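You operate a simulated robot arm through the tools that you are given. There is no shell and no other tool. Be economical: measure what you need, move in short steps, check, and stop when the job is done.

You are at the controls of a simulated robot arm. One attempt, no reset.

Task
Clean up after mixing: empty the tall jug, scrub the splash off the mat.
Fine: slurry into the waste bin, jug back; scrub pad on the orange mat, put back after; spill nothing. Set down upright: tall jug. What is to be rubbed or washed off counts as gone when no trace of it is left.

Only the result counts: the job must be done as asked and must still hold three seconds after the hand-in. Knocking over, shifting, dropping, spilling or breaking anything else fails it.

Robot
A 7-joint arm with a two-finger parallel gripper, fixed in place. Base frame: the origin is at the foot of the arm, x ahead of it, y to its left, z up. Readings come in m, degrees, newtons and seconds.
Its first joint turns from -166.0 to 166.0 degrees. Payload 3.43 kg.
The TCP is the grasp point between the finger pads, 0.034 m short of the fingertips. In the tool frame z runs along the fingers and y along their closing line. Largest opening 0.128 m; finger width 0.024, thickness 0.012; the body of the gripper, 0.048 by 0.13 m, starts 0.096 m behind the TCP.
Orientation is that of the tool frame in the base frame, as a unit quaternion [w, x, y, z]. With the fingers straight down and closing along the base's y, the tool's x points along the base's -x, its y along +y and its z along -z.

Tools
- The arm moves only by the tool step_arm. Its argument "targets" is a list of rows, each an object of numbers (a shift or turn left out is 0, a gripper value left out holds the last): "grip": the finger opening in cm, from 0 to 12.8; "x", "y", "z": the shift along the tool's x, y, z in cm; "wx", "wy", "wz": the turn, a rotation vector about the tool's x, y, z in degrees. In form: [{"grip": .., "x": .., "y": .., "z": .., "wx": .., "wy": .., "wz": ..}, ...]. A call has 1 to 10 rows; each row is the pose to reach, as a shift and turn from the pose commanded when the call began, along the tool's axes at that moment. Rows are played at 5 a second. More than 0.05 m and 8.6 degrees between two rows, or a gripper value outside its range, and nothing of the call is played. A pose out of reach is approached as far as the arm can. The call stops where the force on the tool passes 40 N (or 10 N more than at its start, if that is more) or the arm is blocked; 0.2 s more then pass. The fingers move at their own pace (about 0.153 m/s each) and stop on an object; they squeeze with about 45 N. The grip force told is the motor's: it shows also when the fingers shut on nothing. Time passes only in rows, and 0.2 s behind the last, so rows that repeat a pose let the fingers close. The reply holds the time, the measured pose of the TCP, the force on the tool along the base axes, the opening and the grip force, in the units named above and with some noise, with the torque about the TCP (base axes, N m) and any sound that the robot's microphone picked up.
- Cameras (640 x 400 px; columns grow to the right, rows downward): "scene" is fixed at [0.3919, 0.4912, 1.4654]; the picture's right is [-0.05, -1.00, 0.00], its down [-0.95, 0.05, -0.31] and it looks along [0.31, -0.02, -0.95] (base axes); focal length 284 px, centre (320, 200). "wrist" rides on the gripper at [0.076, -0.011, -0.16] in the tool frame; the picture's right is [0.15, 0.99, 0.00], its down [-0.88, 0.13, -0.46] and it looks along [-0.45, 0.07, 0.89] (tool axes); focal length 234 px, centre (320, 200). There is no depth. A picture from a camera that has moved, and an enlarged one, comes with that camera's place and axes in the base frame and with its lens. The place of the scene camera against the robot may be out by one fixed shift of up to 0.025 m in any direction.
- grab_frame(camera): a new picture of that camera. It takes no simulated time.
- inspect(camera, box): a new picture of the part [left, top, right, bottom] of that camera's present view, enlarged. It takes no simulated time.
- finish_job(): hands the job in; it is judged then, once.

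Go step by step. Nothing tells you positions but the pictures and the camera data: compare them with the known pose of the tool, close in by small moves and look again before you grip or let go. The budget is 120 turns and 84 pictures, counting those below and the enlarged ones. Unless the task says otherwise, let go and move clear before handing in, and close with one line.

The tools are called after "Emit:" as a command line: name --argument value ..., lists and objects as JSON in quotes. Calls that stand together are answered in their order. step_arm: Moves the arm, as the interface text tells. Its arguments: {"type":"object","properties":{"targets":{"type":"array"}},"required":["targets"]} The other tools are called the same way: grab_frame (camera) takes a picture; inspect (camera, box) takes an enlarged picture of a part of a camera's view; finish_job () hands the job in.

At the start:

```text
time_s: 0.0
tcp_pos: [0.4315, 0.3854, 1.1318]
orientation: [-0.001, 0.0, 1.0, 0.0]
force: [0.5, 0.4, -0.8]
ft_torque: [0.0, 0.01, 0.01]
grip_width: 0.1282
grip_force: 0.0
```

scene: 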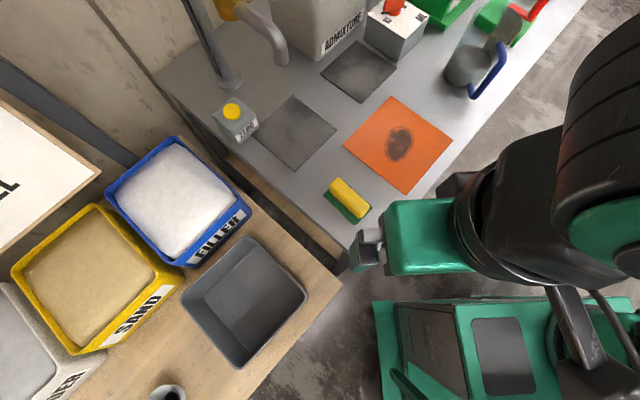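
wrist: 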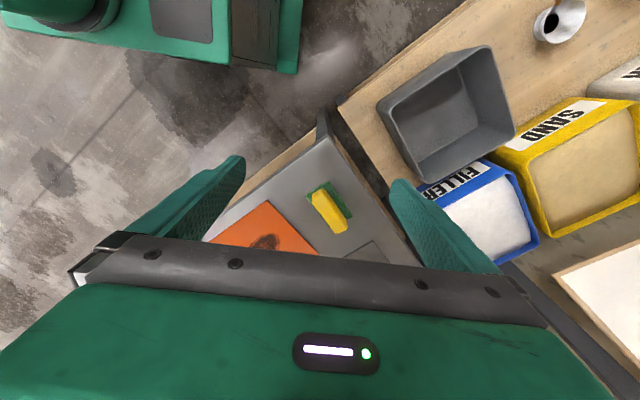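

I see a bench with an orange mat with a splash, a yellow/green scrub pad, a jug with a blue handle at upper right, and a grey tub (likely a waste bin) on the wooden table. I'll enlarge the relevant parts first.

Emit:
inspect --camera "scene" --box '[400, 0, 580, 112]'

Emit:
inspect --camera "scene" --box '[200, 80, 460, 240]'

Emit:
inspect --camera "scene" --box '[100, 220, 360, 400]'

```text
3.56 times, centred on (490, 56) of scene
camera zoom: at [0.3919, 0.4912, 1.4654], right [-0.05, -1.0, 0.0], down [-0.95, 0.05, -0.31], along [0.31, -0.02, -0.95], focal length 1010 px, centre (-284, 712)
```

zoom: 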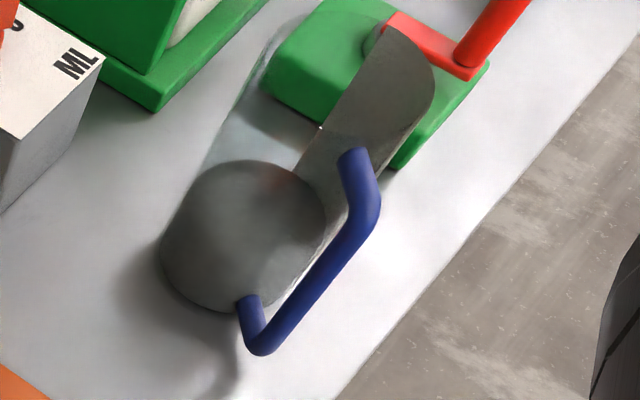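

```text
2.46 times, centred on (330, 160) of scene
camera zoom: at [0.3919, 0.4912, 1.4654], right [-0.05, -1.0, 0.0], down [-0.95, 0.05, -0.31], along [0.31, -0.02, -0.95], focal length 699 px, centre (295, 298)
```

zoom: 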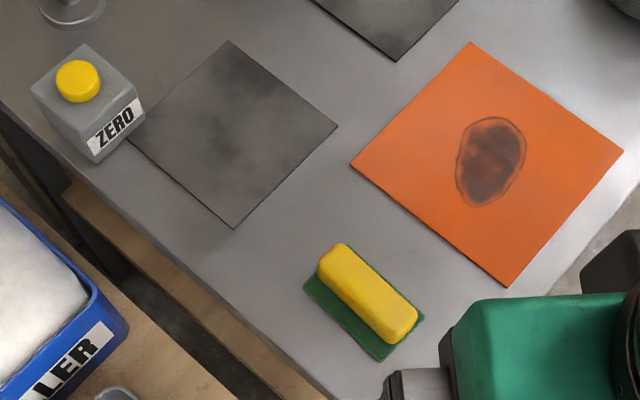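

```text
2.22 times, centred on (230, 310) of scene
camera zoom: at [0.3919, 0.4912, 1.4654], right [-0.05, -1.0, 0.0], down [-0.95, 0.05, -0.31], along [0.31, -0.02, -0.95], focal length 631 px, centre (520, -44)
```

zoom: 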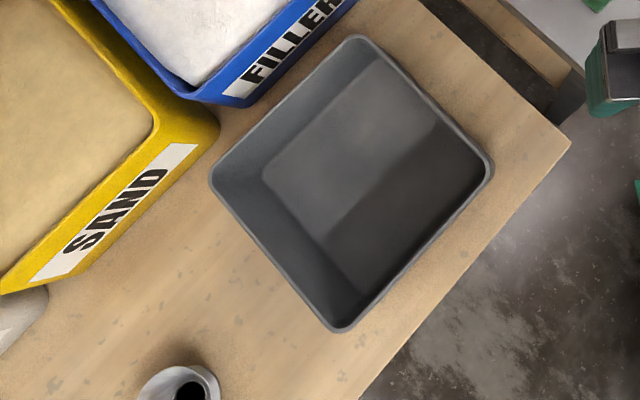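

The jug's base seems to be near (0.91, 0.09), the pad near (0.57, 0.42, 0.90), the mat near (0.70, 0.29) and the bin near (0.37, 0.64). I'll move the hand at height towards the jug to look at it with the wrist camera.

Emit:
step_arm --targets '[{"x": -2, "y": -3, "z": -1, "grip": 12.8}, {"x": -4, "y": -6, "z": -2}, {"x": -6, "y": -9, "z": -3}, {"x": -8, "y": -12, "z": -4}, {"x": -10, "y": -15, "z": -5}, {"x": -12, "y": -18, "z": -6}, {"x": -14, "y": -21, "z": -6}, {"x": -16, "y": -24, "z": -6}, {"x": -18, "y": -27, "z": -6}, {"x": -18, "y": -27, "z": -6}]'

Emit:
grab_frame --camera "wrist"

Emit:
grab_frame --camera "scene"

```text
time_s: 2.2
tcp_pos: [0.5977, 0.115, 1.2009]
orientation: [0.005, 0.0, 1.0, 0.001]
force: [-0.6, 0.8, -0.1]
ft_torque: [0.0, 0.03, 0.0]
grip_width: 0.128
grip_force: 0.0
```

```text
78 pictures are left
camera wrist: at [0.5201, 0.1039, 1.3605], right [-0.15, 0.99, 0.0], down [0.88, 0.13, 0.47], along [0.46, 0.07, -0.89], focal length 234 px, centre (320, 200)
```

wrist: 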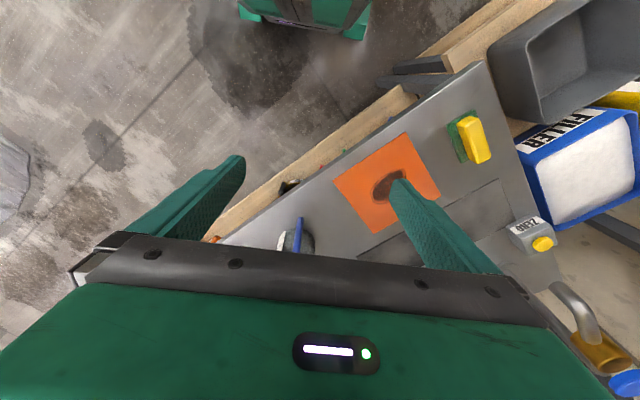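

```text
77 pictures are left
```

scene: 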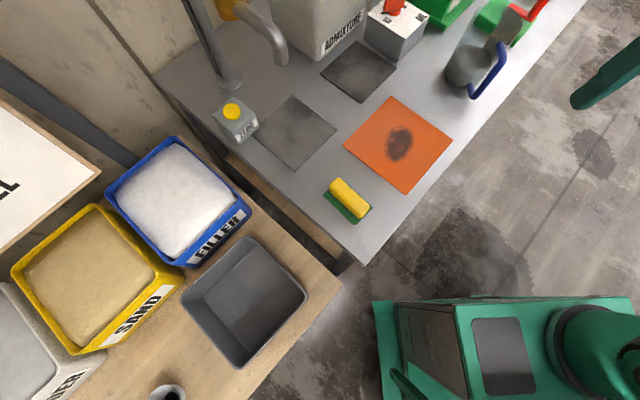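

The jug is just hidden by the gripper in the wrist view. I'll move further forward to see it.

Emit:
step_arm --targets '[{"x": -4, "y": 0, "z": 0}, {"x": -8, "y": 0, "z": 0}, {"x": -12, "y": 0, "z": 0}, {"x": -16, "y": 0, "z": 0}, {"x": -20, "y": 0, "z": 0}, {"x": -20, "y": 0, "z": 0}]'

Emit:
grab_frame --camera "wrist"

```text
time_s: 3.6
tcp_pos: [0.7984, 0.1165, 1.2033]
orientation: [0.006, 0.0, 1.0, 0.001]
force: [-0.1, 0.9, -0.5]
ft_torque: [0.0, -0.02, -0.03]
grip_width: 0.1282
grip_force: 0.1
```

```text
76 pictures are left
camera wrist: at [0.7214, 0.1042, 1.3636], right [-0.15, 0.99, 0.0], down [0.88, 0.13, 0.47], along [0.46, 0.07, -0.89], focal length 234 px, centre (320, 200)
```

wrist: 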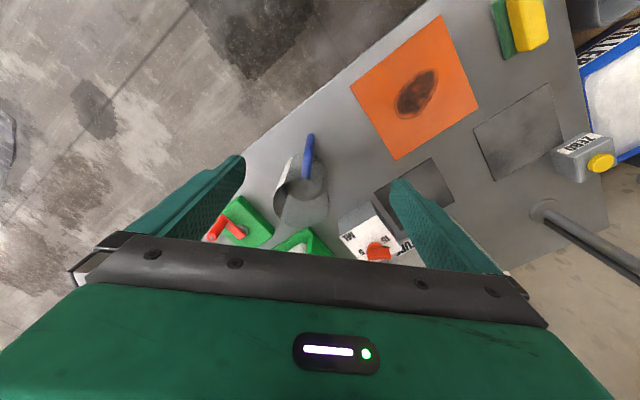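

Emit:
inspect --camera "wrist" --box '[200, 120, 440, 270]'

```text
2.67 times, centred on (320, 195) of wrist
camera zoom: at [0.7214, 0.1042, 1.3636], right [-0.15, 0.99, 0.0], down [0.88, 0.13, 0.47], along [0.46, 0.07, -0.89], focal length 624 px, centre (320, 213)
```

zoom: 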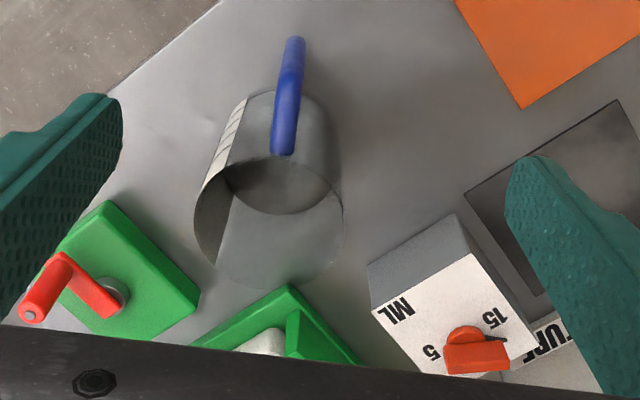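

The jug is a clear cylinder about 10 cm across, with its axis near (0.92, 0.085) and its handle facing the robot. I plan to grip the body from the robot side with the handle between the fingers, so I'll back off and pitch the tool forward for a side view.

Emit:
step_arm --targets '[{"x": 4, "z": 0, "wy": -8}, {"x": 8, "z": 0, "wy": -16}, {"x": 12, "z": 1, "wy": -24}, {"x": 14, "z": 3, "wy": -32}, {"x": 14, "z": 6, "wy": -40}, {"x": 14, "z": 8, "wy": -48}, {"x": 14, "z": 10, "wy": -54}, {"x": 14, "z": 10, "wy": -60}, {"x": 14, "z": 10, "wy": -60}]'

Emit:
grab_frame --camera "wrist"

Emit:
grab_frame --camera "scene"

```text
time_s: 5.6
tcp_pos: [0.6583, 0.1167, 1.1016]
orientation: [0.505, -0.001, 0.863, 0.001]
force: [0.2, 0.1, 0.6]
ft_torque: [0.02, 0.0, -0.02]
grip_width: 0.1279
grip_force: 0.1
```

```text
74 pictures are left
camera wrist: at [0.4823, 0.1042, 1.1149], right [-0.07, 0.99, -0.13], down [0.03, 0.13, 0.99], along [1.0, 0.07, -0.04], focal length 234 px, centre (320, 200)
```

wrist: 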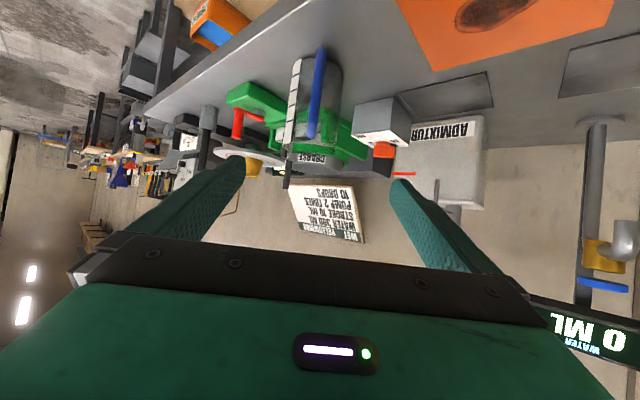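

```text
73 pictures are left
```

scene: 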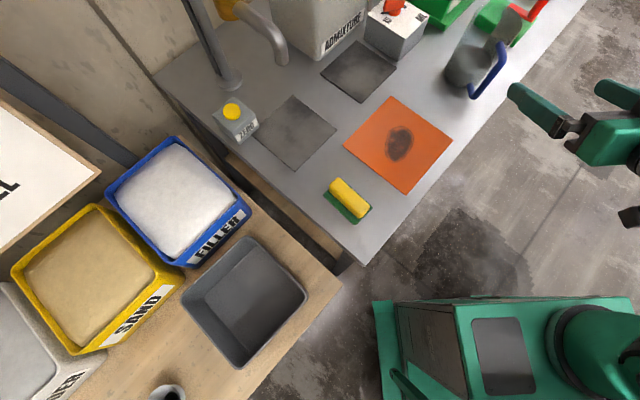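

Emit:
inspect --camera "wrist" --box '[230, 30, 430, 180]'

Emit:
inspect --camera "scene" --box '[430, 0, 640, 160]'

```text
2.67 times, centred on (330, 105) of wrist
camera zoom: at [0.4823, 0.1042, 1.1149], right [-0.07, 0.99, -0.13], down [0.03, 0.13, 0.99], along [1.0, 0.07, -0.04], focal length 624 px, centre (293, 453)
```

zoom: 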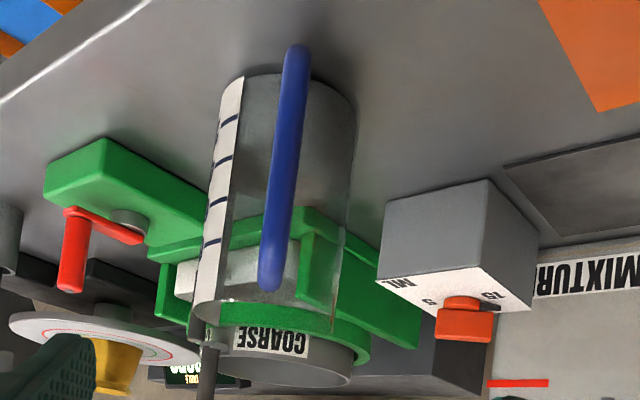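

```text
2.50 times, centred on (535, 80) of scene
camera zoom: at [0.3919, 0.4912, 1.4654], right [-0.05, -1.0, 0.0], down [-0.95, 0.05, -0.31], along [0.31, -0.02, -0.95], focal length 710 px, centre (-218, 500)
```

zoom: 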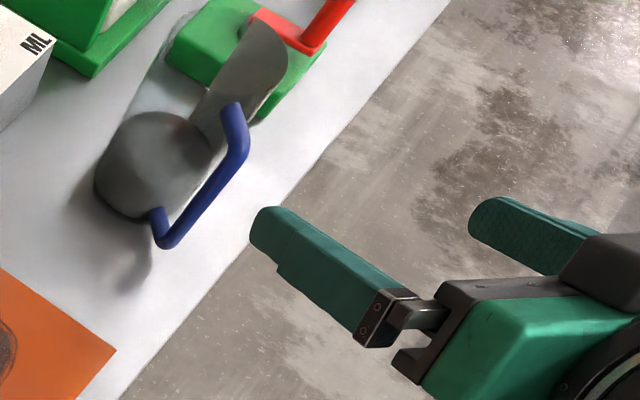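

The side view puts the bench at about z 0.86. The jug is about 14 cm tall and 9.8 cm across, with its axis near (0.92, 0.10), roughly half full, and the handle points straight at the arm. I'll pitch to about 20° below horizontal and come closer for a check.

Emit:
step_arm --targets '[{"x": 0.9, "y": -0.3, "z": 3.3, "wy": -2}, {"x": 1.8, "y": -0.6, "z": 6.6, "wy": -4}, {"x": 2.7, "y": -0.9, "z": 9.9, "wy": -6}, {"x": 3.6, "y": -1.2, "z": 13.2, "wy": -8}, {"x": 4.5, "y": -1.6, "z": 16.5, "wy": -9.3}, {"x": 4.5, "y": -1.6, "z": 16.5, "wy": -9.3}]'

Emit:
grab_frame --camera "wrist"

Emit:
inspect --camera "scene" --box '[430, 0, 640, 160]'

```text
time_s: 7.0
tcp_pos: [0.7798, 0.0992, 0.9811]
orientation: [0.573, 0.0, 0.82, 0.0]
force: [0.7, 0.2, 0.9]
ft_torque: [0.0, -0.02, 0.01]
grip_width: 0.1281
grip_force: 0.1
```

```text
70 pictures are left
camera wrist: at [0.6046, 0.0882, 0.9656], right [-0.05, 0.99, -0.14], down [-0.13, 0.13, 0.98], along [0.99, 0.07, 0.12], focal length 234 px, centre (320, 200)
```

wrist: 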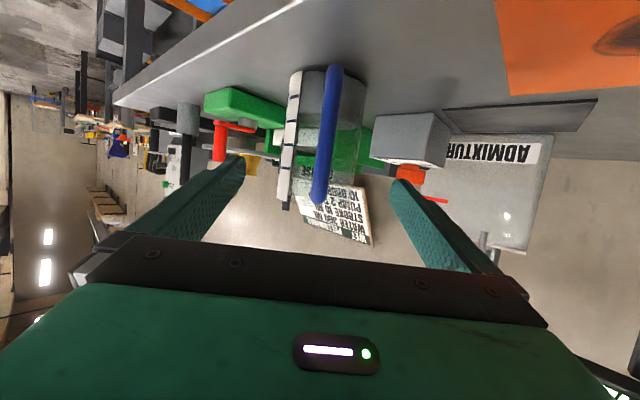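

```text
2.50 times, centred on (535, 80) of scene
camera zoom: at [0.3919, 0.4912, 1.4654], right [-0.05, -1.0, 0.0], down [-0.95, 0.05, -0.31], along [0.31, -0.02, -0.95], focal length 710 px, centre (-218, 500)
```

zoom: 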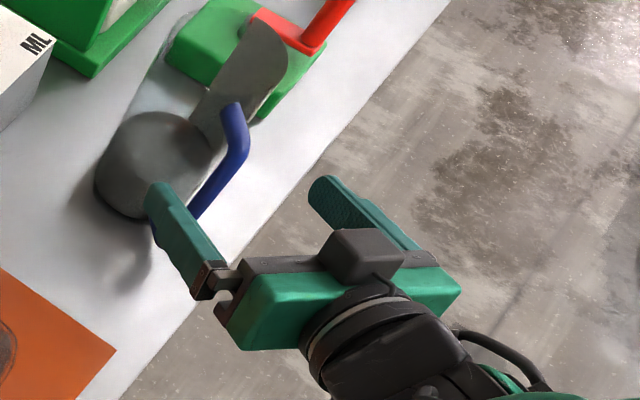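

The jug is well between the fingers and the readings agree (axis near (0.925, 0.102), handle bar near x 0.83). I'll slide in along the finger axis.

Emit:
step_arm --targets '[{"y": 0.3, "z": 2}, {"y": 0.3, "z": 4}, {"y": 0.3, "z": 6}, {"y": 0.3, "z": 8}, {"y": 0.3, "z": 9.5}, {"y": 0.3, "z": 9.5}]'

Emit:
grab_frame --camera "wrist"

Emit:
inspect --camera "scene" --box '[430, 0, 590, 120]'

```text
time_s: 8.4
tcp_pos: [0.8692, 0.103, 0.9466]
orientation: [0.573, 0.0, 0.819, 0.0]
force: [-0.2, -0.4, -0.6]
ft_torque: [-0.03, -0.02, -0.02]
grip_width: 0.128
grip_force: 0.1
```

```text
68 pictures are left
camera wrist: at [0.6941, 0.0914, 0.9333], right [-0.05, 0.99, -0.14], down [-0.13, 0.13, 0.98], along [0.99, 0.07, 0.12], focal length 234 px, centre (320, 200)
```

wrist: 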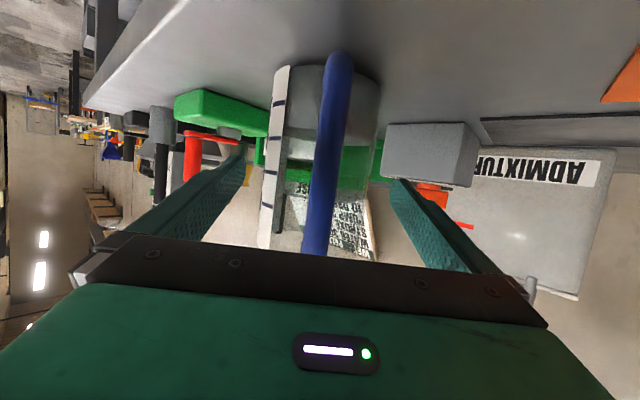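

```text
3.33 times, centred on (510, 60) of scene
camera zoom: at [0.3919, 0.4912, 1.4654], right [-0.05, -1.0, 0.0], down [-0.95, 0.05, -0.31], along [0.31, -0.02, -0.95], focal length 947 px, centre (-313, 667)
```

zoom: 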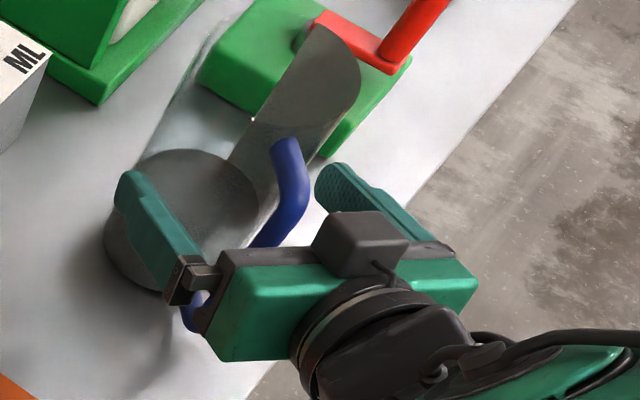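

Clearance looks adequate (bar outer face near 0.83, palm will end near 0.81). I'll slide in the last 3.3 cm in small steps.

Emit:
step_arm --targets '[{"z": 0.8}, {"z": 1.6}, {"z": 2.4}, {"z": 2.4}]'

Emit:
inspect --camera "scene" --box '[450, 0, 570, 90]'

Emit:
inspect --camera "wrist" --box '[200, 30, 440, 280]'

```text
time_s: 9.4
tcp_pos: [0.8915, 0.1027, 0.9401]
orientation: [0.573, 0.0, 0.819, 0.0]
force: [0.0, -0.8, -0.1]
ft_torque: [0.03, -0.01, -0.02]
grip_width: 0.1281
grip_force: 0.0
```

```text
4.44 times, centred on (510, 45) of scene
camera zoom: at [0.3919, 0.4912, 1.4654], right [-0.05, -1.0, 0.0], down [-0.95, 0.05, -0.31], along [0.31, -0.02, -0.95], focal length 1262 px, centre (-524, 889)
```

zoom: 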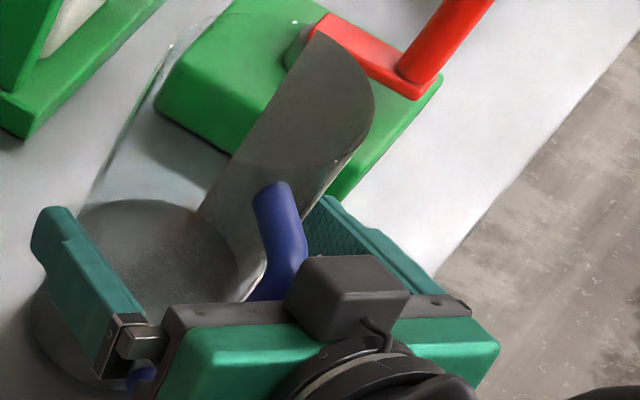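

```text
1.60 times, centred on (320, 155) of wrist
camera zoom: at [0.7166, 0.0913, 0.925], right [-0.05, 0.99, -0.14], down [-0.13, 0.13, 0.98], along [0.99, 0.07, 0.12], focal length 375 px, centre (320, 272)
```

zoom: 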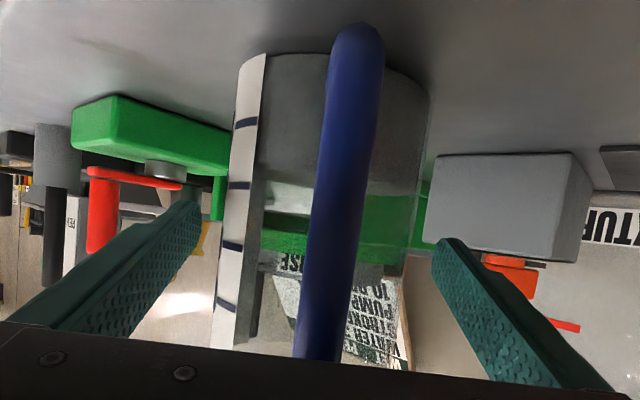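

Still clear. One more centimetre in, then I'll close.

Emit:
step_arm --targets '[{"z": 0.5}, {"z": 0.9}, {"z": 0.9}]'

Emit:
step_arm --targets '[{"grip": 11}, {"grip": 10}, {"grip": 8.5}, {"grip": 8.5}, {"grip": 8.5}]'

Emit:
inspect --camera "scene" --box '[450, 0, 570, 90]'

```text
time_s: 10.2
tcp_pos: [0.9015, 0.1021, 0.9371]
orientation: [0.573, 0.001, 0.82, -0.001]
force: [-0.5, 0.5, 0.2]
ft_torque: [0.02, 0.03, -0.02]
grip_width: 0.1281
grip_force: 0.0
```

```text
time_s: 11.4
tcp_pos: [0.9002, 0.1027, 0.9357]
orientation: [0.572, 0.0, 0.82, 0.001]
force: [0.5, -1.0, -1.1]
ft_torque: [-0.21, -0.01, -0.04]
grip_width: 0.0968
grip_force: 45.0
```

```text
4.44 times, centred on (510, 45) of scene
camera zoom: at [0.3919, 0.4912, 1.4654], right [-0.05, -1.0, 0.0], down [-0.95, 0.05, -0.31], along [0.31, -0.02, -0.95], focal length 1262 px, centre (-524, 889)
```

zoom: 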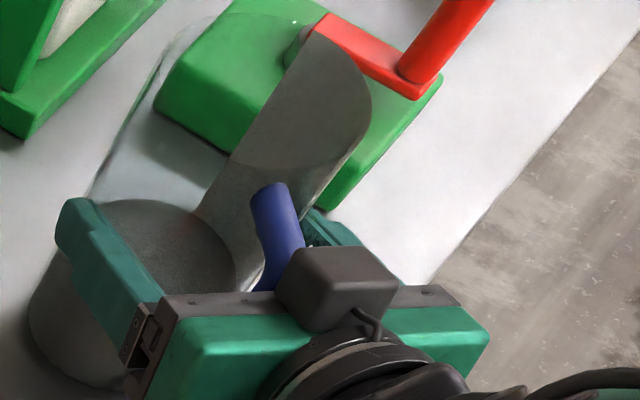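

It is gripped at 9.7 cm with TCP (0.900, 0.103, 0.936), which I'll remember for the return. I'll lift gently straight up and check for slip.

Emit:
step_arm --targets '[{"x": -0.9, "z": -0.34}, {"x": -1.9, "z": -0.69}, {"x": -3.8, "z": -1.38}, {"x": -5.6, "z": -2.06}, {"x": -5.6, "z": -2.06}]'

Emit:
inspect --camera "wrist" --box '[200, 30, 440, 280]'

```text
time_s: 12.6
tcp_pos: [0.8984, 0.103, 0.9966]
orientation: [0.573, 0.0, 0.82, 0.001]
force: [-0.9, 0.5, -5.3]
ft_torque: [0.03, 0.1, -0.01]
grip_width: 0.0967
grip_force: 44.8
```

```text
1.60 times, centred on (320, 155) of wrist
camera zoom: at [0.7244, 0.0917, 0.9817], right [-0.05, 0.99, -0.14], down [-0.13, 0.13, 0.98], along [0.99, 0.07, 0.12], focal length 375 px, centre (320, 272)
```

zoom: 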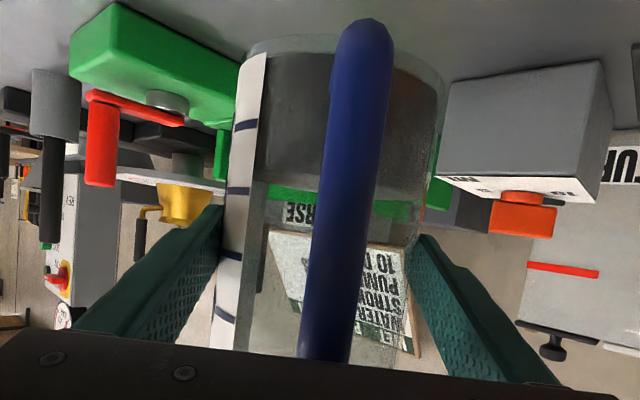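

The jug is held firmly with no slip. I'll raise it and draw it back to a smaller radius, keeping it level.

Emit:
step_arm --targets '[{"x": -1.2, "z": -0.44}, {"x": -3, "z": -1.5}, {"x": -4.8, "z": -4}, {"x": -6, "z": -7}, {"x": -7.2, "z": -11}, {"x": -8.2, "z": -15}, {"x": -9.2, "z": -20}, {"x": -10, "z": -24.5}, {"x": -10.5, "z": -28}, {"x": -10.6, "z": -29.2}]'

Emit:
grab_frame --camera "scene"

```text
refused: row 7 steps farther than a row can; nothing moved
```

```text
62 pictures are left
```

scene: 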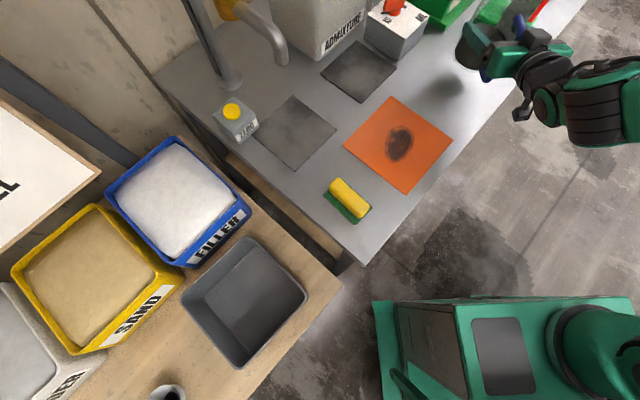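

Emit:
step_arm --targets '[{"x": -1.2, "z": -0.44}, {"x": -3, "z": -1.5}, {"x": -4.8, "z": -4}, {"x": -6, "z": -7.5}, {"x": -7.2, "z": -11.5}, {"x": -8.2, "z": -16}, {"x": -9.2, "z": -20.5}, {"x": -10, "z": -24.8}, {"x": -10.5, "z": -28}, {"x": -10.6, "z": -29.2}]'

Emit:
grab_frame --camera "scene"

```text
time_s: 14.8
tcp_pos: [0.6619, 0.102, 1.1951]
orientation: [0.573, 0.0, 0.82, 0.001]
force: [0.9, 1.0, -5.4]
ft_torque: [0.03, 0.04, -0.05]
grip_width: 0.0969
grip_force: 45.4
```

```text
61 pictures are left
```

scene: 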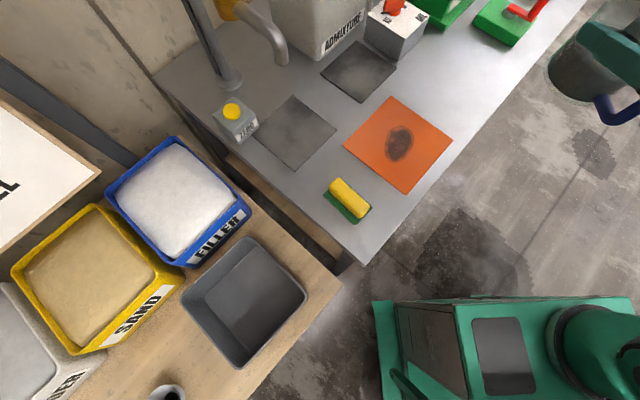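

Now I'll swing left about the base axis, keeping the jug level, towards the grey tub.

Emit:
step_arm --targets '[{"x": 0.14, "y": 2.29, "z": -0.38, "wx": -1.88, "wz": -0.69}, {"x": 0.49, "y": 6.84, "z": -1.34, "wx": -5.63, "wz": -2.06}, {"x": 0.96, "y": 11.3, "z": -2.61, "wx": -9.39, "wz": -3.44}, {"x": 1.52, "y": 15.66, "z": -4.16, "wx": -13.15, "wz": -4.82}, {"x": 2.2, "y": 19.89, "z": -6.0, "wx": -16.9, "wz": -6.19}, {"x": 2.97, "y": 23.97, "z": -8.1, "wx": -20.66, "wz": -7.57}, {"x": 3.84, "y": 27.89, "z": -10.48, "wx": -24.41, "wz": -8.94}, {"x": 4.8, "y": 31.63, "z": -13.1, "wx": -28.17, "wz": -10.32}, {"x": 5.84, "y": 35.15, "z": -15.95, "wx": -31.93, "wz": -11.7}, {"x": 6.4, "y": 36.84, "z": -17.47, "wx": -33.8, "wz": -12.38}]'

Emit:
grab_frame --camera "scene"

Emit:
grab_frame --camera "wrist"

```text
time_s: 17.0
tcp_pos: [0.4828, 0.4658, 1.1916]
orientation: [0.544, -0.249, 0.783, 0.171]
force: [-0.4, 0.0, -4.7]
ft_torque: [-0.05, 0.07, 0.01]
grip_width: 0.0965
grip_force: 44.9
```

```text
60 pictures are left
```

scene: 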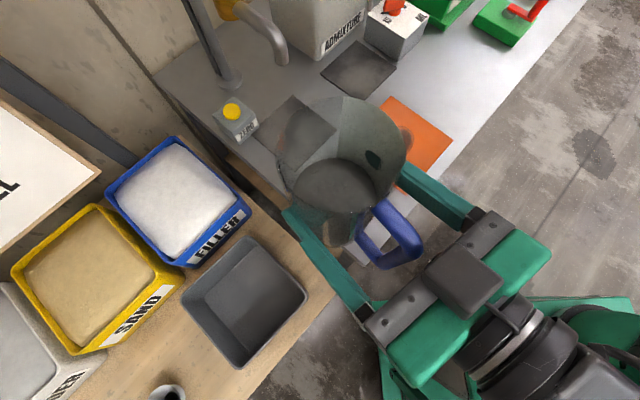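

```text
59 pictures are left
camera wrist: at [0.3468, 0.3557, 1.1777], right [-0.61, 0.78, -0.14], down [-0.17, 0.04, 0.98], along [0.77, 0.63, 0.11], focal length 234 px, centre (320, 200)
```

wrist: 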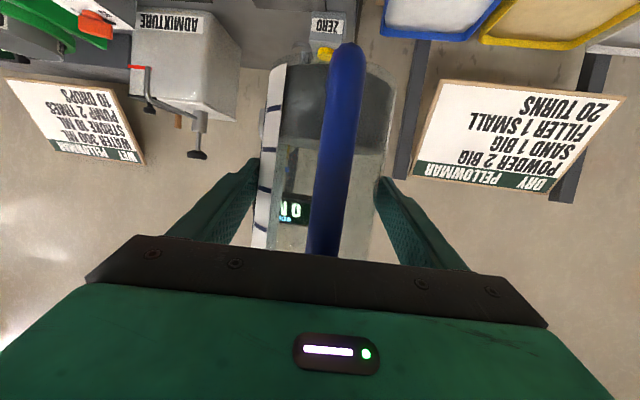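

The jug is level over the gap. Before pouring I need the tub's position accurately, so I'll calibrate the scene camera using the visible fingers and take zooms.

Emit:
inspect --camera "scene" --box '[260, 80, 500, 230]'

Emit:
inspect --camera "scene" --box '[160, 220, 400, 370]'

```text
2.67 times, centred on (380, 155) of scene
camera zoom: at [0.3919, 0.4912, 1.4654], right [-0.05, -1.0, 0.0], down [-0.95, 0.05, -0.31], along [0.31, -0.02, -0.95], focal length 757 px, centre (160, 320)
```

zoom: 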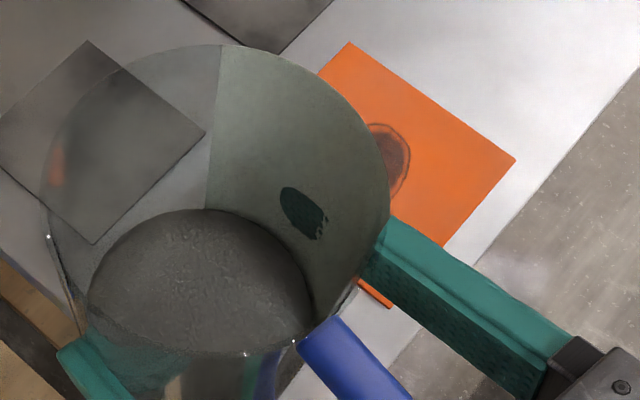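

```text
2.67 times, centred on (280, 295) of scene
camera zoom: at [0.3919, 0.4912, 1.4654], right [-0.05, -1.0, 0.0], down [-0.95, 0.05, -0.31], along [0.31, -0.02, -0.95], focal length 757 px, centre (427, -53)
```

zoom: 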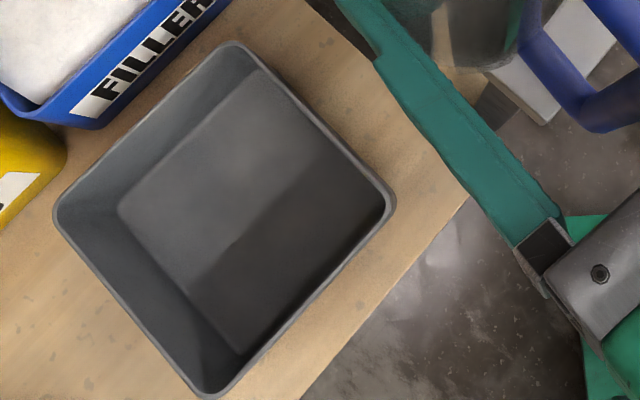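

The tub centre comes out near (0.394, 0.685) with its rim at about z 0.7. I'll carry the jug level to just beside that point and turn a bit more to the left.

Emit:
step_arm --targets '[{"x": 1, "y": 1.7, "z": 1.2, "wx": -1.9, "wz": -0.7}, {"x": 2.8, "y": 4.5, "z": 3.3, "wx": -5, "wz": -1.85}, {"x": 4.6, "y": 7.4, "z": 5.4, "wx": -8.3, "wz": -3}, {"x": 6.4, "y": 10.3, "z": 7.5, "wx": -11.5, "wz": -4.2}, {"x": 8.2, "y": 13.2, "z": 9.6, "wx": -14.7, "wz": -5.4}, {"x": 9.7, "y": 15.7, "z": 11.4, "wx": -17.5, "wz": -6.4}, {"x": 10.4, "y": 16.9, "z": 12.25, "wx": -18.8, "wz": -6.9}, {"x": 10.4, "y": 16.9, "z": 12.25, "wx": -18.8, "wz": -6.9}]'

Emit:
grab_frame --camera "scene"

Emit:
grab_frame --camera "wrist"

```text
time_s: 18.8
tcp_pos: [0.4412, 0.6543, 1.0563]
orientation: [0.506, -0.385, 0.723, 0.27]
force: [0.3, -0.9, -5.7]
ft_torque: [-0.08, 0.03, 0.02]
grip_width: 0.0966
grip_force: 45.0
```

```text
56 pictures are left
```

scene: 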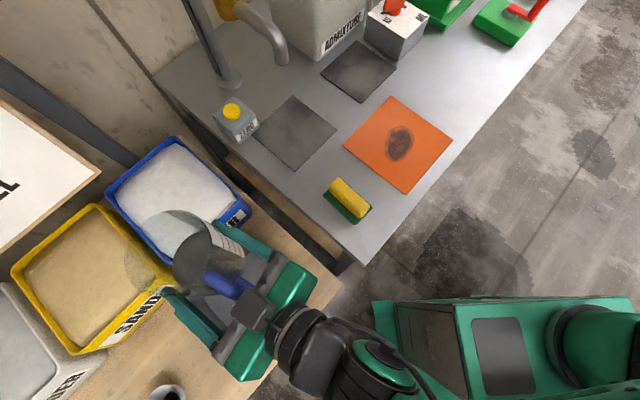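

```text
55 pictures are left
camera wrist: at [0.3527, 0.5017, 1.0417], right [-0.85, 0.51, -0.14], down [-0.18, -0.03, 0.98], along [0.5, 0.86, 0.12], focal length 234 px, centre (320, 200)
```

wrist: 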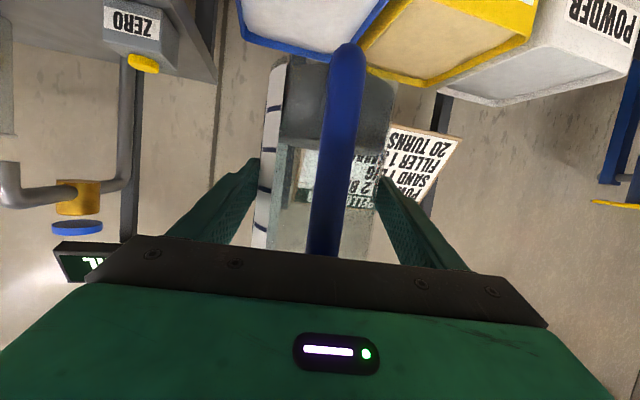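

The jug hangs beside the tub's centre. I'll roll it 45° to the left first (short of spilling) and look where the lip sits.

Emit:
step_arm --targets '[{"wz": -4}, {"wz": -10}, {"wz": -17}, {"wz": -24}, {"wz": -31}, {"wz": -38}, {"wz": -43}, {"wz": -45}, {"wz": -45}]'

Emit:
grab_frame --camera "scene"

Emit:
grab_frame --camera "wrist"

```text
time_s: 20.8
tcp_pos: [0.4427, 0.6545, 1.0563]
orientation: [-0.57, 0.633, -0.52, -0.055]
force: [0.6, -0.8, -4.7]
ft_torque: [-0.11, 0.05, 0.04]
grip_width: 0.0967
grip_force: 45.2
```

```text
54 pictures are left
```

scene: 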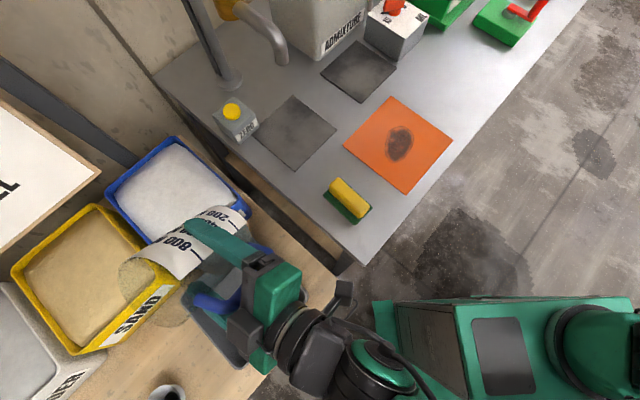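

```text
53 pictures are left
camera wrist: at [0.4004, 0.4826, 1.0702], right [-0.65, 0.1, -0.76], down [-0.73, 0.2, 0.65], along [0.22, 0.98, -0.05], focal length 234 px, centre (320, 200)
```

wrist: 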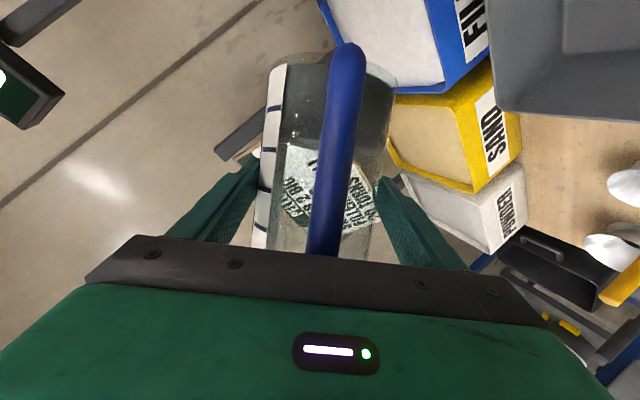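

The tub's far corner in the wrist view agrees with the estimate (rim at about z 0.74). I'll lower by 9.5 cm and nudge so the lip is centred over the tub.

Emit:
step_arm --targets '[{"x": 1.7, "y": 0.9, "z": 0.4}, {"x": 4.3, "y": 2.3, "z": 1}, {"x": 7, "y": 3.7, "z": 1.6}, {"x": 8.7, "y": 4.6, "z": 2.0}, {"x": 8.7, "y": 4.6, "z": 2.0}]'

Emit:
inspect --camera "scene" --box '[80, 160, 400, 360]'

Emit:
grab_frame --camera "wrist"

```text
time_s: 22.0
tcp_pos: [0.4568, 0.6262, 0.9611]
orientation: [-0.571, 0.632, -0.522, -0.055]
force: [-0.7, -0.5, -5.1]
ft_torque: [-0.03, 0.05, -0.02]
grip_width: 0.0966
grip_force: 44.6
```

```text
2.00 times, centred on (240, 260) of scene
camera zoom: at [0.3919, 0.4912, 1.4654], right [-0.05, -1.0, 0.0], down [-0.95, 0.05, -0.31], along [0.31, -0.02, -0.95], focal length 568 px, centre (480, 80)
```

zoom: 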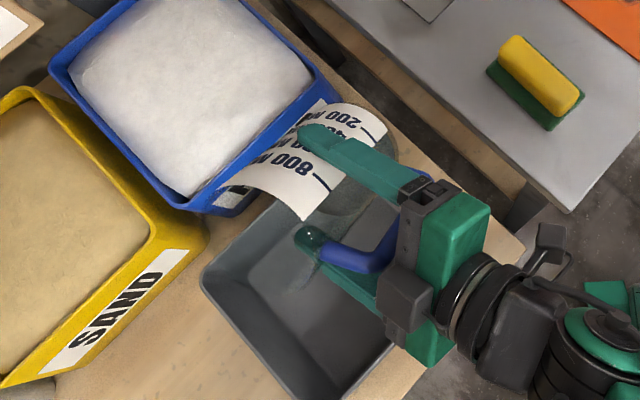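

```text
51 pictures are left
camera wrist: at [0.4166, 0.4549, 0.9742], right [-0.65, 0.1, -0.75], down [-0.73, 0.2, 0.65], along [0.22, 0.98, -0.05], focal length 234 px, centre (320, 200)
```

wrist: 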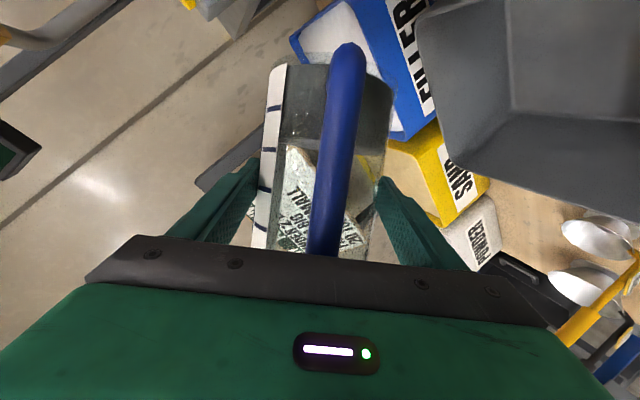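

The lip is now over the tub's centre (rim about z 0.755). I'll roll slowly on towards 80° and watch the pour.

Emit:
step_arm --targets '[{"wz": -3}, {"wz": -6}, {"wz": -9}, {"wz": -12}, {"wz": -15}, {"wz": -18}, {"wz": -21}, {"wz": -24}, {"wz": -27}, {"wz": -30}]'

Emit:
inspect --camera "scene" --box '[80, 180, 368, 360]'

Emit:
grab_frame --camera "wrist"

```text
time_s: 24.2
tcp_pos: [0.4568, 0.6271, 0.962]
orientation: [-0.566, 0.745, -0.34, 0.095]
force: [-0.8, -0.3, -5.2]
ft_torque: [-0.06, 0.07, -0.01]
grip_width: 0.0965
grip_force: 44.8
```

```text
2.22 times, centred on (224, 270) of scene
camera zoom: at [0.3919, 0.4912, 1.4654], right [-0.05, -1.0, 0.0], down [-0.95, 0.05, -0.31], along [0.31, -0.02, -0.95], focal length 631 px, centre (533, 44)
```

zoom: 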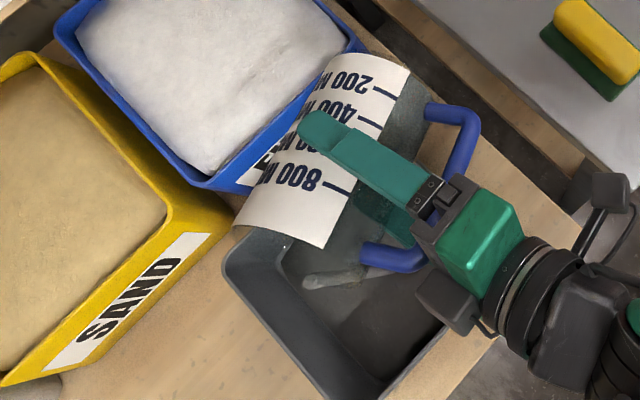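

```text
49 pictures are left
camera wrist: at [0.4357, 0.4578, 1.0096], right [-0.28, -0.22, -0.93], down [-0.95, 0.17, 0.25], along [0.1, 0.96, -0.26], focal length 234 px, centre (320, 200)
```

wrist: 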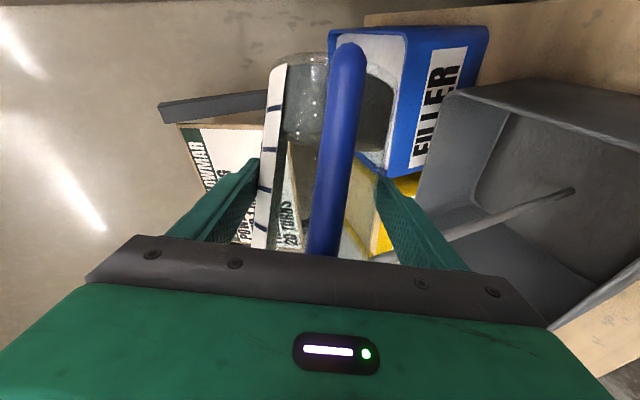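

The slurry has begun to pour and the stream lands inside the tub. I'll continue slowly.

Emit:
step_arm --targets '[{"wz": 0}, {"wz": -1}, {"wz": -2}, {"wz": -3}, {"wz": -4}, {"wz": -6}, {"wz": -8}, {"wz": -10}, {"wz": -12}, {"wz": -14}]'

Emit:
inspect --camera "scene" --box '[80, 180, 368, 360]'

Emit:
grab_frame --camera "wrist"

```text
time_s: 26.4
tcp_pos: [0.4579, 0.6281, 0.9611]
orientation: [-0.55, 0.781, -0.246, 0.163]
force: [-0.7, 0.0, -2.5]
ft_torque: [-0.04, 0.01, -0.01]
grip_width: 0.0969
grip_force: 45.0
```

```text
2.22 times, centred on (224, 270) of scene
camera zoom: at [0.3919, 0.4912, 1.4654], right [-0.05, -1.0, 0.0], down [-0.95, 0.05, -0.31], along [0.31, -0.02, -0.95], focal length 631 px, centre (533, 44)
```

zoom: 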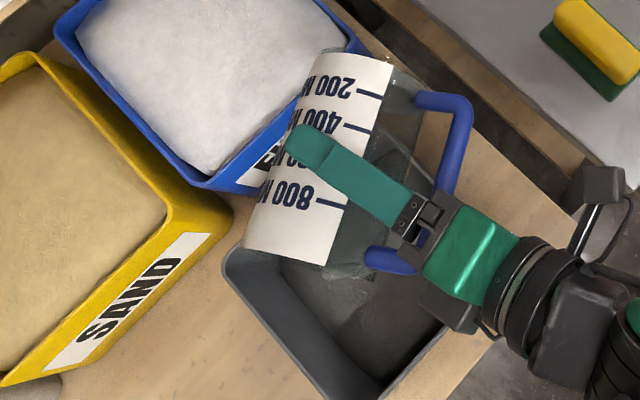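

```text
47 pictures are left
camera wrist: at [0.4394, 0.4633, 1.0271], right [-0.08, -0.35, -0.93], down [-0.99, 0.11, 0.05], along [0.08, 0.93, -0.36], focal length 234 px, centre (320, 200)
```

wrist: 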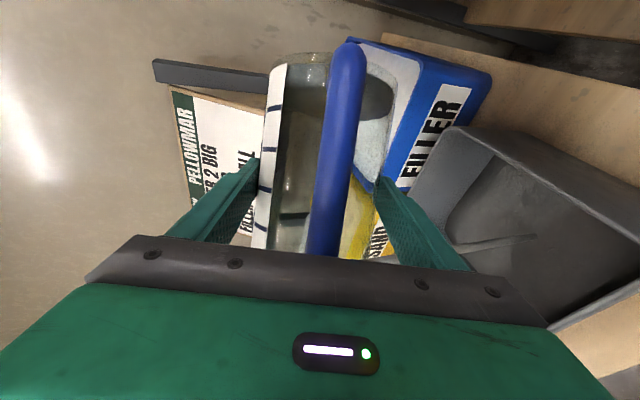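

About half the load is gone, all into the tub. I'll keep rolling slowly.

Emit:
step_arm --targets '[{"wz": -2}, {"wz": -4}, {"wz": -6}, {"wz": -8}, {"wz": -10}, {"wz": -12}, {"wz": -14}, {"wz": -16}, {"wz": -18}, {"wz": -20}]'

Emit:
inspect --camera "scene" --box '[80, 180, 368, 360]'

Emit:
step_arm --targets '[{"wz": -3}, {"wz": -6}, {"wz": -9}, {"wz": -12}, {"wz": -15}, {"wz": -18}, {"wz": -21}, {"wz": -24}, {"wz": -27}, {"wz": -30}]'

Emit:
inspect --camera "scene" --box '[80, 180, 368, 360]'

Emit:
grab_frame --camera "wrist"

```text
time_s: 28.6
tcp_pos: [0.4569, 0.6273, 0.9624]
orientation: [-0.513, 0.813, -0.106, 0.256]
force: [0.1, -0.5, -1.8]
ft_torque: [0.01, 0.01, -0.01]
grip_width: 0.0965
grip_force: 44.5
```

```text
2.22 times, centred on (224, 270) of scene
camera zoom: at [0.3919, 0.4912, 1.4654], right [-0.05, -1.0, 0.0], down [-0.95, 0.05, -0.31], along [0.31, -0.02, -0.95], focal length 631 px, centre (533, 44)
```

zoom: 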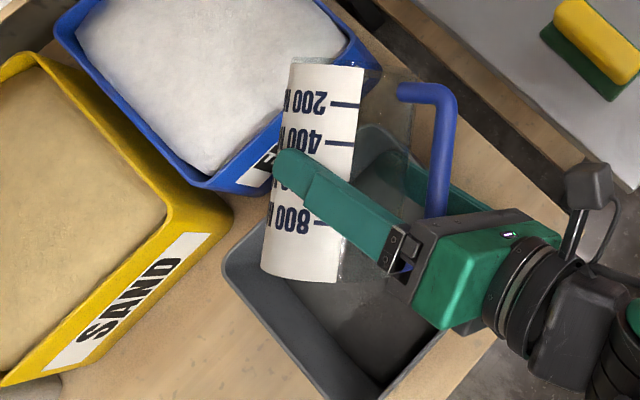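

```text
time_s: 30.8
tcp_pos: [0.4571, 0.6272, 0.9619]
orientation: [-0.43, 0.812, 0.108, 0.38]
force: [-0.9, -0.6, -2.0]
ft_torque: [-0.01, 0.01, 0.0]
grip_width: 0.0965
grip_force: 44.9
```

```text
2.22 times, centred on (224, 270) of scene
camera zoom: at [0.3919, 0.4912, 1.4654], right [-0.05, -1.0, 0.0], down [-0.95, 0.05, -0.31], along [0.31, -0.02, -0.95], focal length 631 px, centre (533, 44)
```

zoom: 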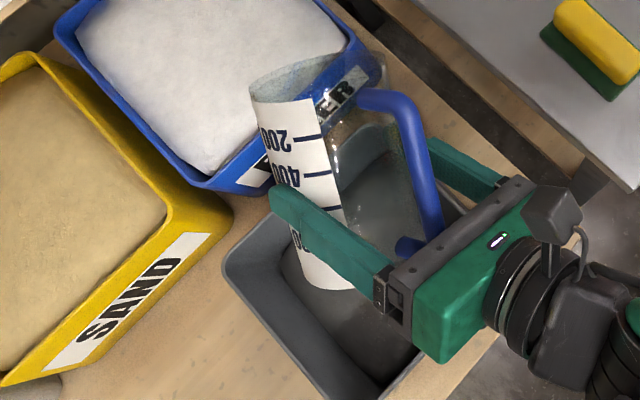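

```text
44 pictures are left
camera wrist: at [0.4211, 0.498, 1.0786], right [0.6, -0.62, -0.51], down [-0.78, -0.3, -0.55], along [0.19, 0.72, -0.67], focal length 234 px, centre (320, 200)
```

wrist: 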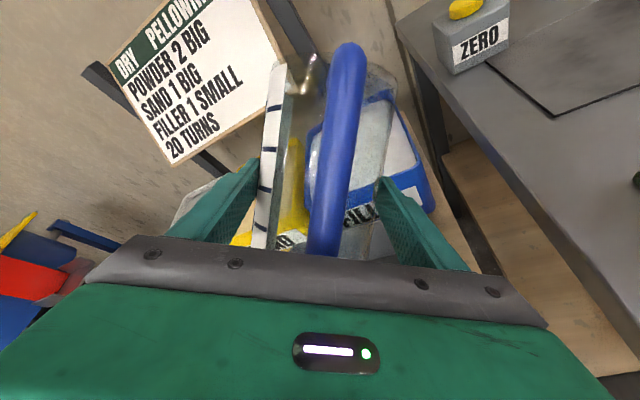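

The jug weighs far less and looks empty at about 120° tilt. I'll tip a little more and hold it to drain.

Emit:
step_arm --targets '[{"wz": -4}, {"wz": -8}, {"wz": -12}, {"wz": -16}, {"wz": -16}, {"wz": -16}, {"wz": -16}, {"wz": -16}, {"wz": -16}, {"wz": -16}]'

Emit:
inspect --camera "scene" --box '[160, 180, 320, 280]'

Emit:
inspect --camera "wrist" --box '[200, 20, 440, 270]'

```text
time_s: 33.0
tcp_pos: [0.4569, 0.6255, 0.9616]
orientation: [-0.371, 0.79, 0.219, 0.436]
force: [-0.3, -0.1, -2.1]
ft_torque: [0.01, 0.05, -0.01]
grip_width: 0.0967
grip_force: 45.7
```

```text
4.00 times, centred on (240, 230) of scene
camera zoom: at [0.3919, 0.4912, 1.4654], right [-0.05, -1.0, 0.0], down [-0.95, 0.05, -0.31], along [0.31, -0.02, -0.95], focal length 1136 px, centre (640, 80)
```

zoom: 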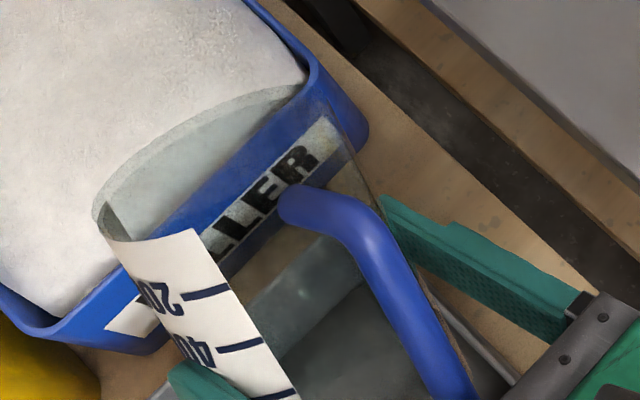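

```text
1.60 times, centred on (320, 145) of wrist
camera zoom: at [0.4065, 0.5115, 1.0868], right [0.74, -0.62, -0.27], down [-0.61, -0.46, -0.65], along [0.28, 0.64, -0.72], focal length 375 px, centre (320, 288)
```

zoom: 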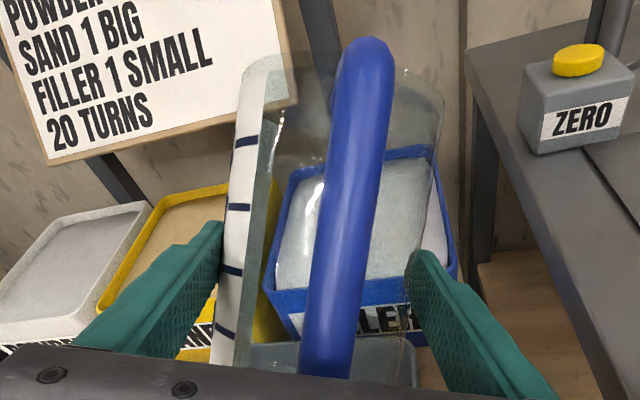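

The jug is empty. I'll roll it back upright over the tub (155° in total).

Emit:
step_arm --targets '[{"wz": 8}, {"wz": 16}, {"wz": 24}, {"wz": 32}, {"wz": 40}, {"wz": 48}, {"wz": 56}, {"wz": 64}, {"wz": 72}, {"wz": 80}]'

Emit:
step_arm --targets '[{"wz": 8}, {"wz": 16}, {"wz": 24}, {"wz": 32}, {"wz": 40}, {"wz": 48}, {"wz": 56}, {"wz": 64}, {"wz": 72}, {"wz": 75}]'

Emit:
grab_frame --camera "scene"

```text
time_s: 35.2
tcp_pos: [0.4577, 0.6276, 0.9614]
orientation: [-0.566, 0.745, -0.34, 0.095]
force: [0.0, 0.1, -1.5]
ft_torque: [-0.04, 0.01, -0.04]
grip_width: 0.0967
grip_force: 45.5
```

```text
time_s: 37.4
tcp_pos: [0.4575, 0.6277, 0.9619]
orientation: [0.506, -0.385, 0.724, 0.269]
force: [0.6, -0.3, -1.7]
ft_torque: [-0.06, 0.05, 0.0]
grip_width: 0.0967
grip_force: 44.7
```

```text
41 pictures are left
```

scene: 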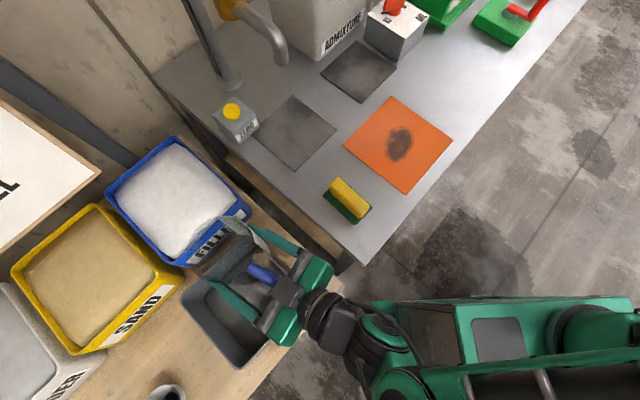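

It is upright again. I'll lift it and swing it back the way it came.

Emit:
step_arm --targets '[{"x": -3, "z": -1.1}, {"x": -6.5, "z": -2.6}, {"x": -8.5, "y": -1, "z": -5, "wx": 1.9, "wz": 0.7}, {"x": -10.5, "y": -3, "z": -8, "wx": 5.6, "wz": 2.1}, {"x": -12.5, "y": -5, "z": -11, "wx": 9.4, "wz": 3.45}, {"x": -14.3, "y": -7, "z": -14, "wx": 13.2, "wz": 4.8}, {"x": -16, "y": -9.2, "z": -17, "wx": 16.4, "wz": 6}, {"x": -17.26, "y": -11.1, "z": -19.15, "wx": 18.8, "wz": 6.9}, {"x": -17.26, "y": -11.1, "z": -19.15, "wx": 18.8, "wz": 6.9}]'

```text
time_s: 39.4
tcp_pos: [0.4833, 0.4634, 1.1898]
orientation: [0.545, -0.254, 0.779, 0.178]
force: [-0.4, -0.4, -2.1]
ft_torque: [-0.01, 0.07, -0.01]
grip_width: 0.0968
grip_force: 45.0
```

Emit:
step_arm --targets '[{"x": -0.09, "y": -2.32, "z": 0.25, "wx": 1.88, "wz": 0.69}, {"x": -0.2, "y": -6.98, "z": 0.54, "wx": 5.63, "wz": 2.06}, {"x": -0.19, "y": -11.66, "z": 0.53, "wx": 9.39, "wz": 3.43}, {"x": -0.07, "y": -16.32, "z": 0.2, "wx": 13.15, "wz": 4.8}, {"x": 0.16, "y": -20.95, "z": -0.43, "wx": 16.9, "wz": 6.17}, {"x": 0.5, "y": -25.52, "z": -1.36, "wx": 20.66, "wz": 7.55}, {"x": 0.95, "y": -30.01, "z": -2.59, "wx": 24.4, "wz": 8.92}, {"x": 1.51, "y": -34.39, "z": -4.11, "wx": 28.2, "wz": 10.3}, {"x": 2.17, "y": -38.65, "z": -5.92, "wx": 31.9, "wz": 11.66}, {"x": 2.55, "y": -40.84, "z": -6.97, "wx": 33.9, "wz": 12.38}]'

Emit:
step_arm --targets '[{"x": 0}]'

```text
time_s: 41.6
tcp_pos: [0.6608, 0.0904, 1.1888]
orientation: [0.573, 0.001, 0.82, 0.0]
force: [0.1, -0.5, -1.7]
ft_torque: [0.02, 0.04, -0.03]
grip_width: 0.0968
grip_force: 44.8
```

```text
time_s: 42.0
tcp_pos: [0.6611, 0.0908, 1.1886]
orientation: [0.573, 0.002, 0.82, -0.001]
force: [-0.2, -1.3, -1.5]
ft_torque: [0.04, 0.05, 0.03]
grip_width: 0.0968
grip_force: 44.7
```

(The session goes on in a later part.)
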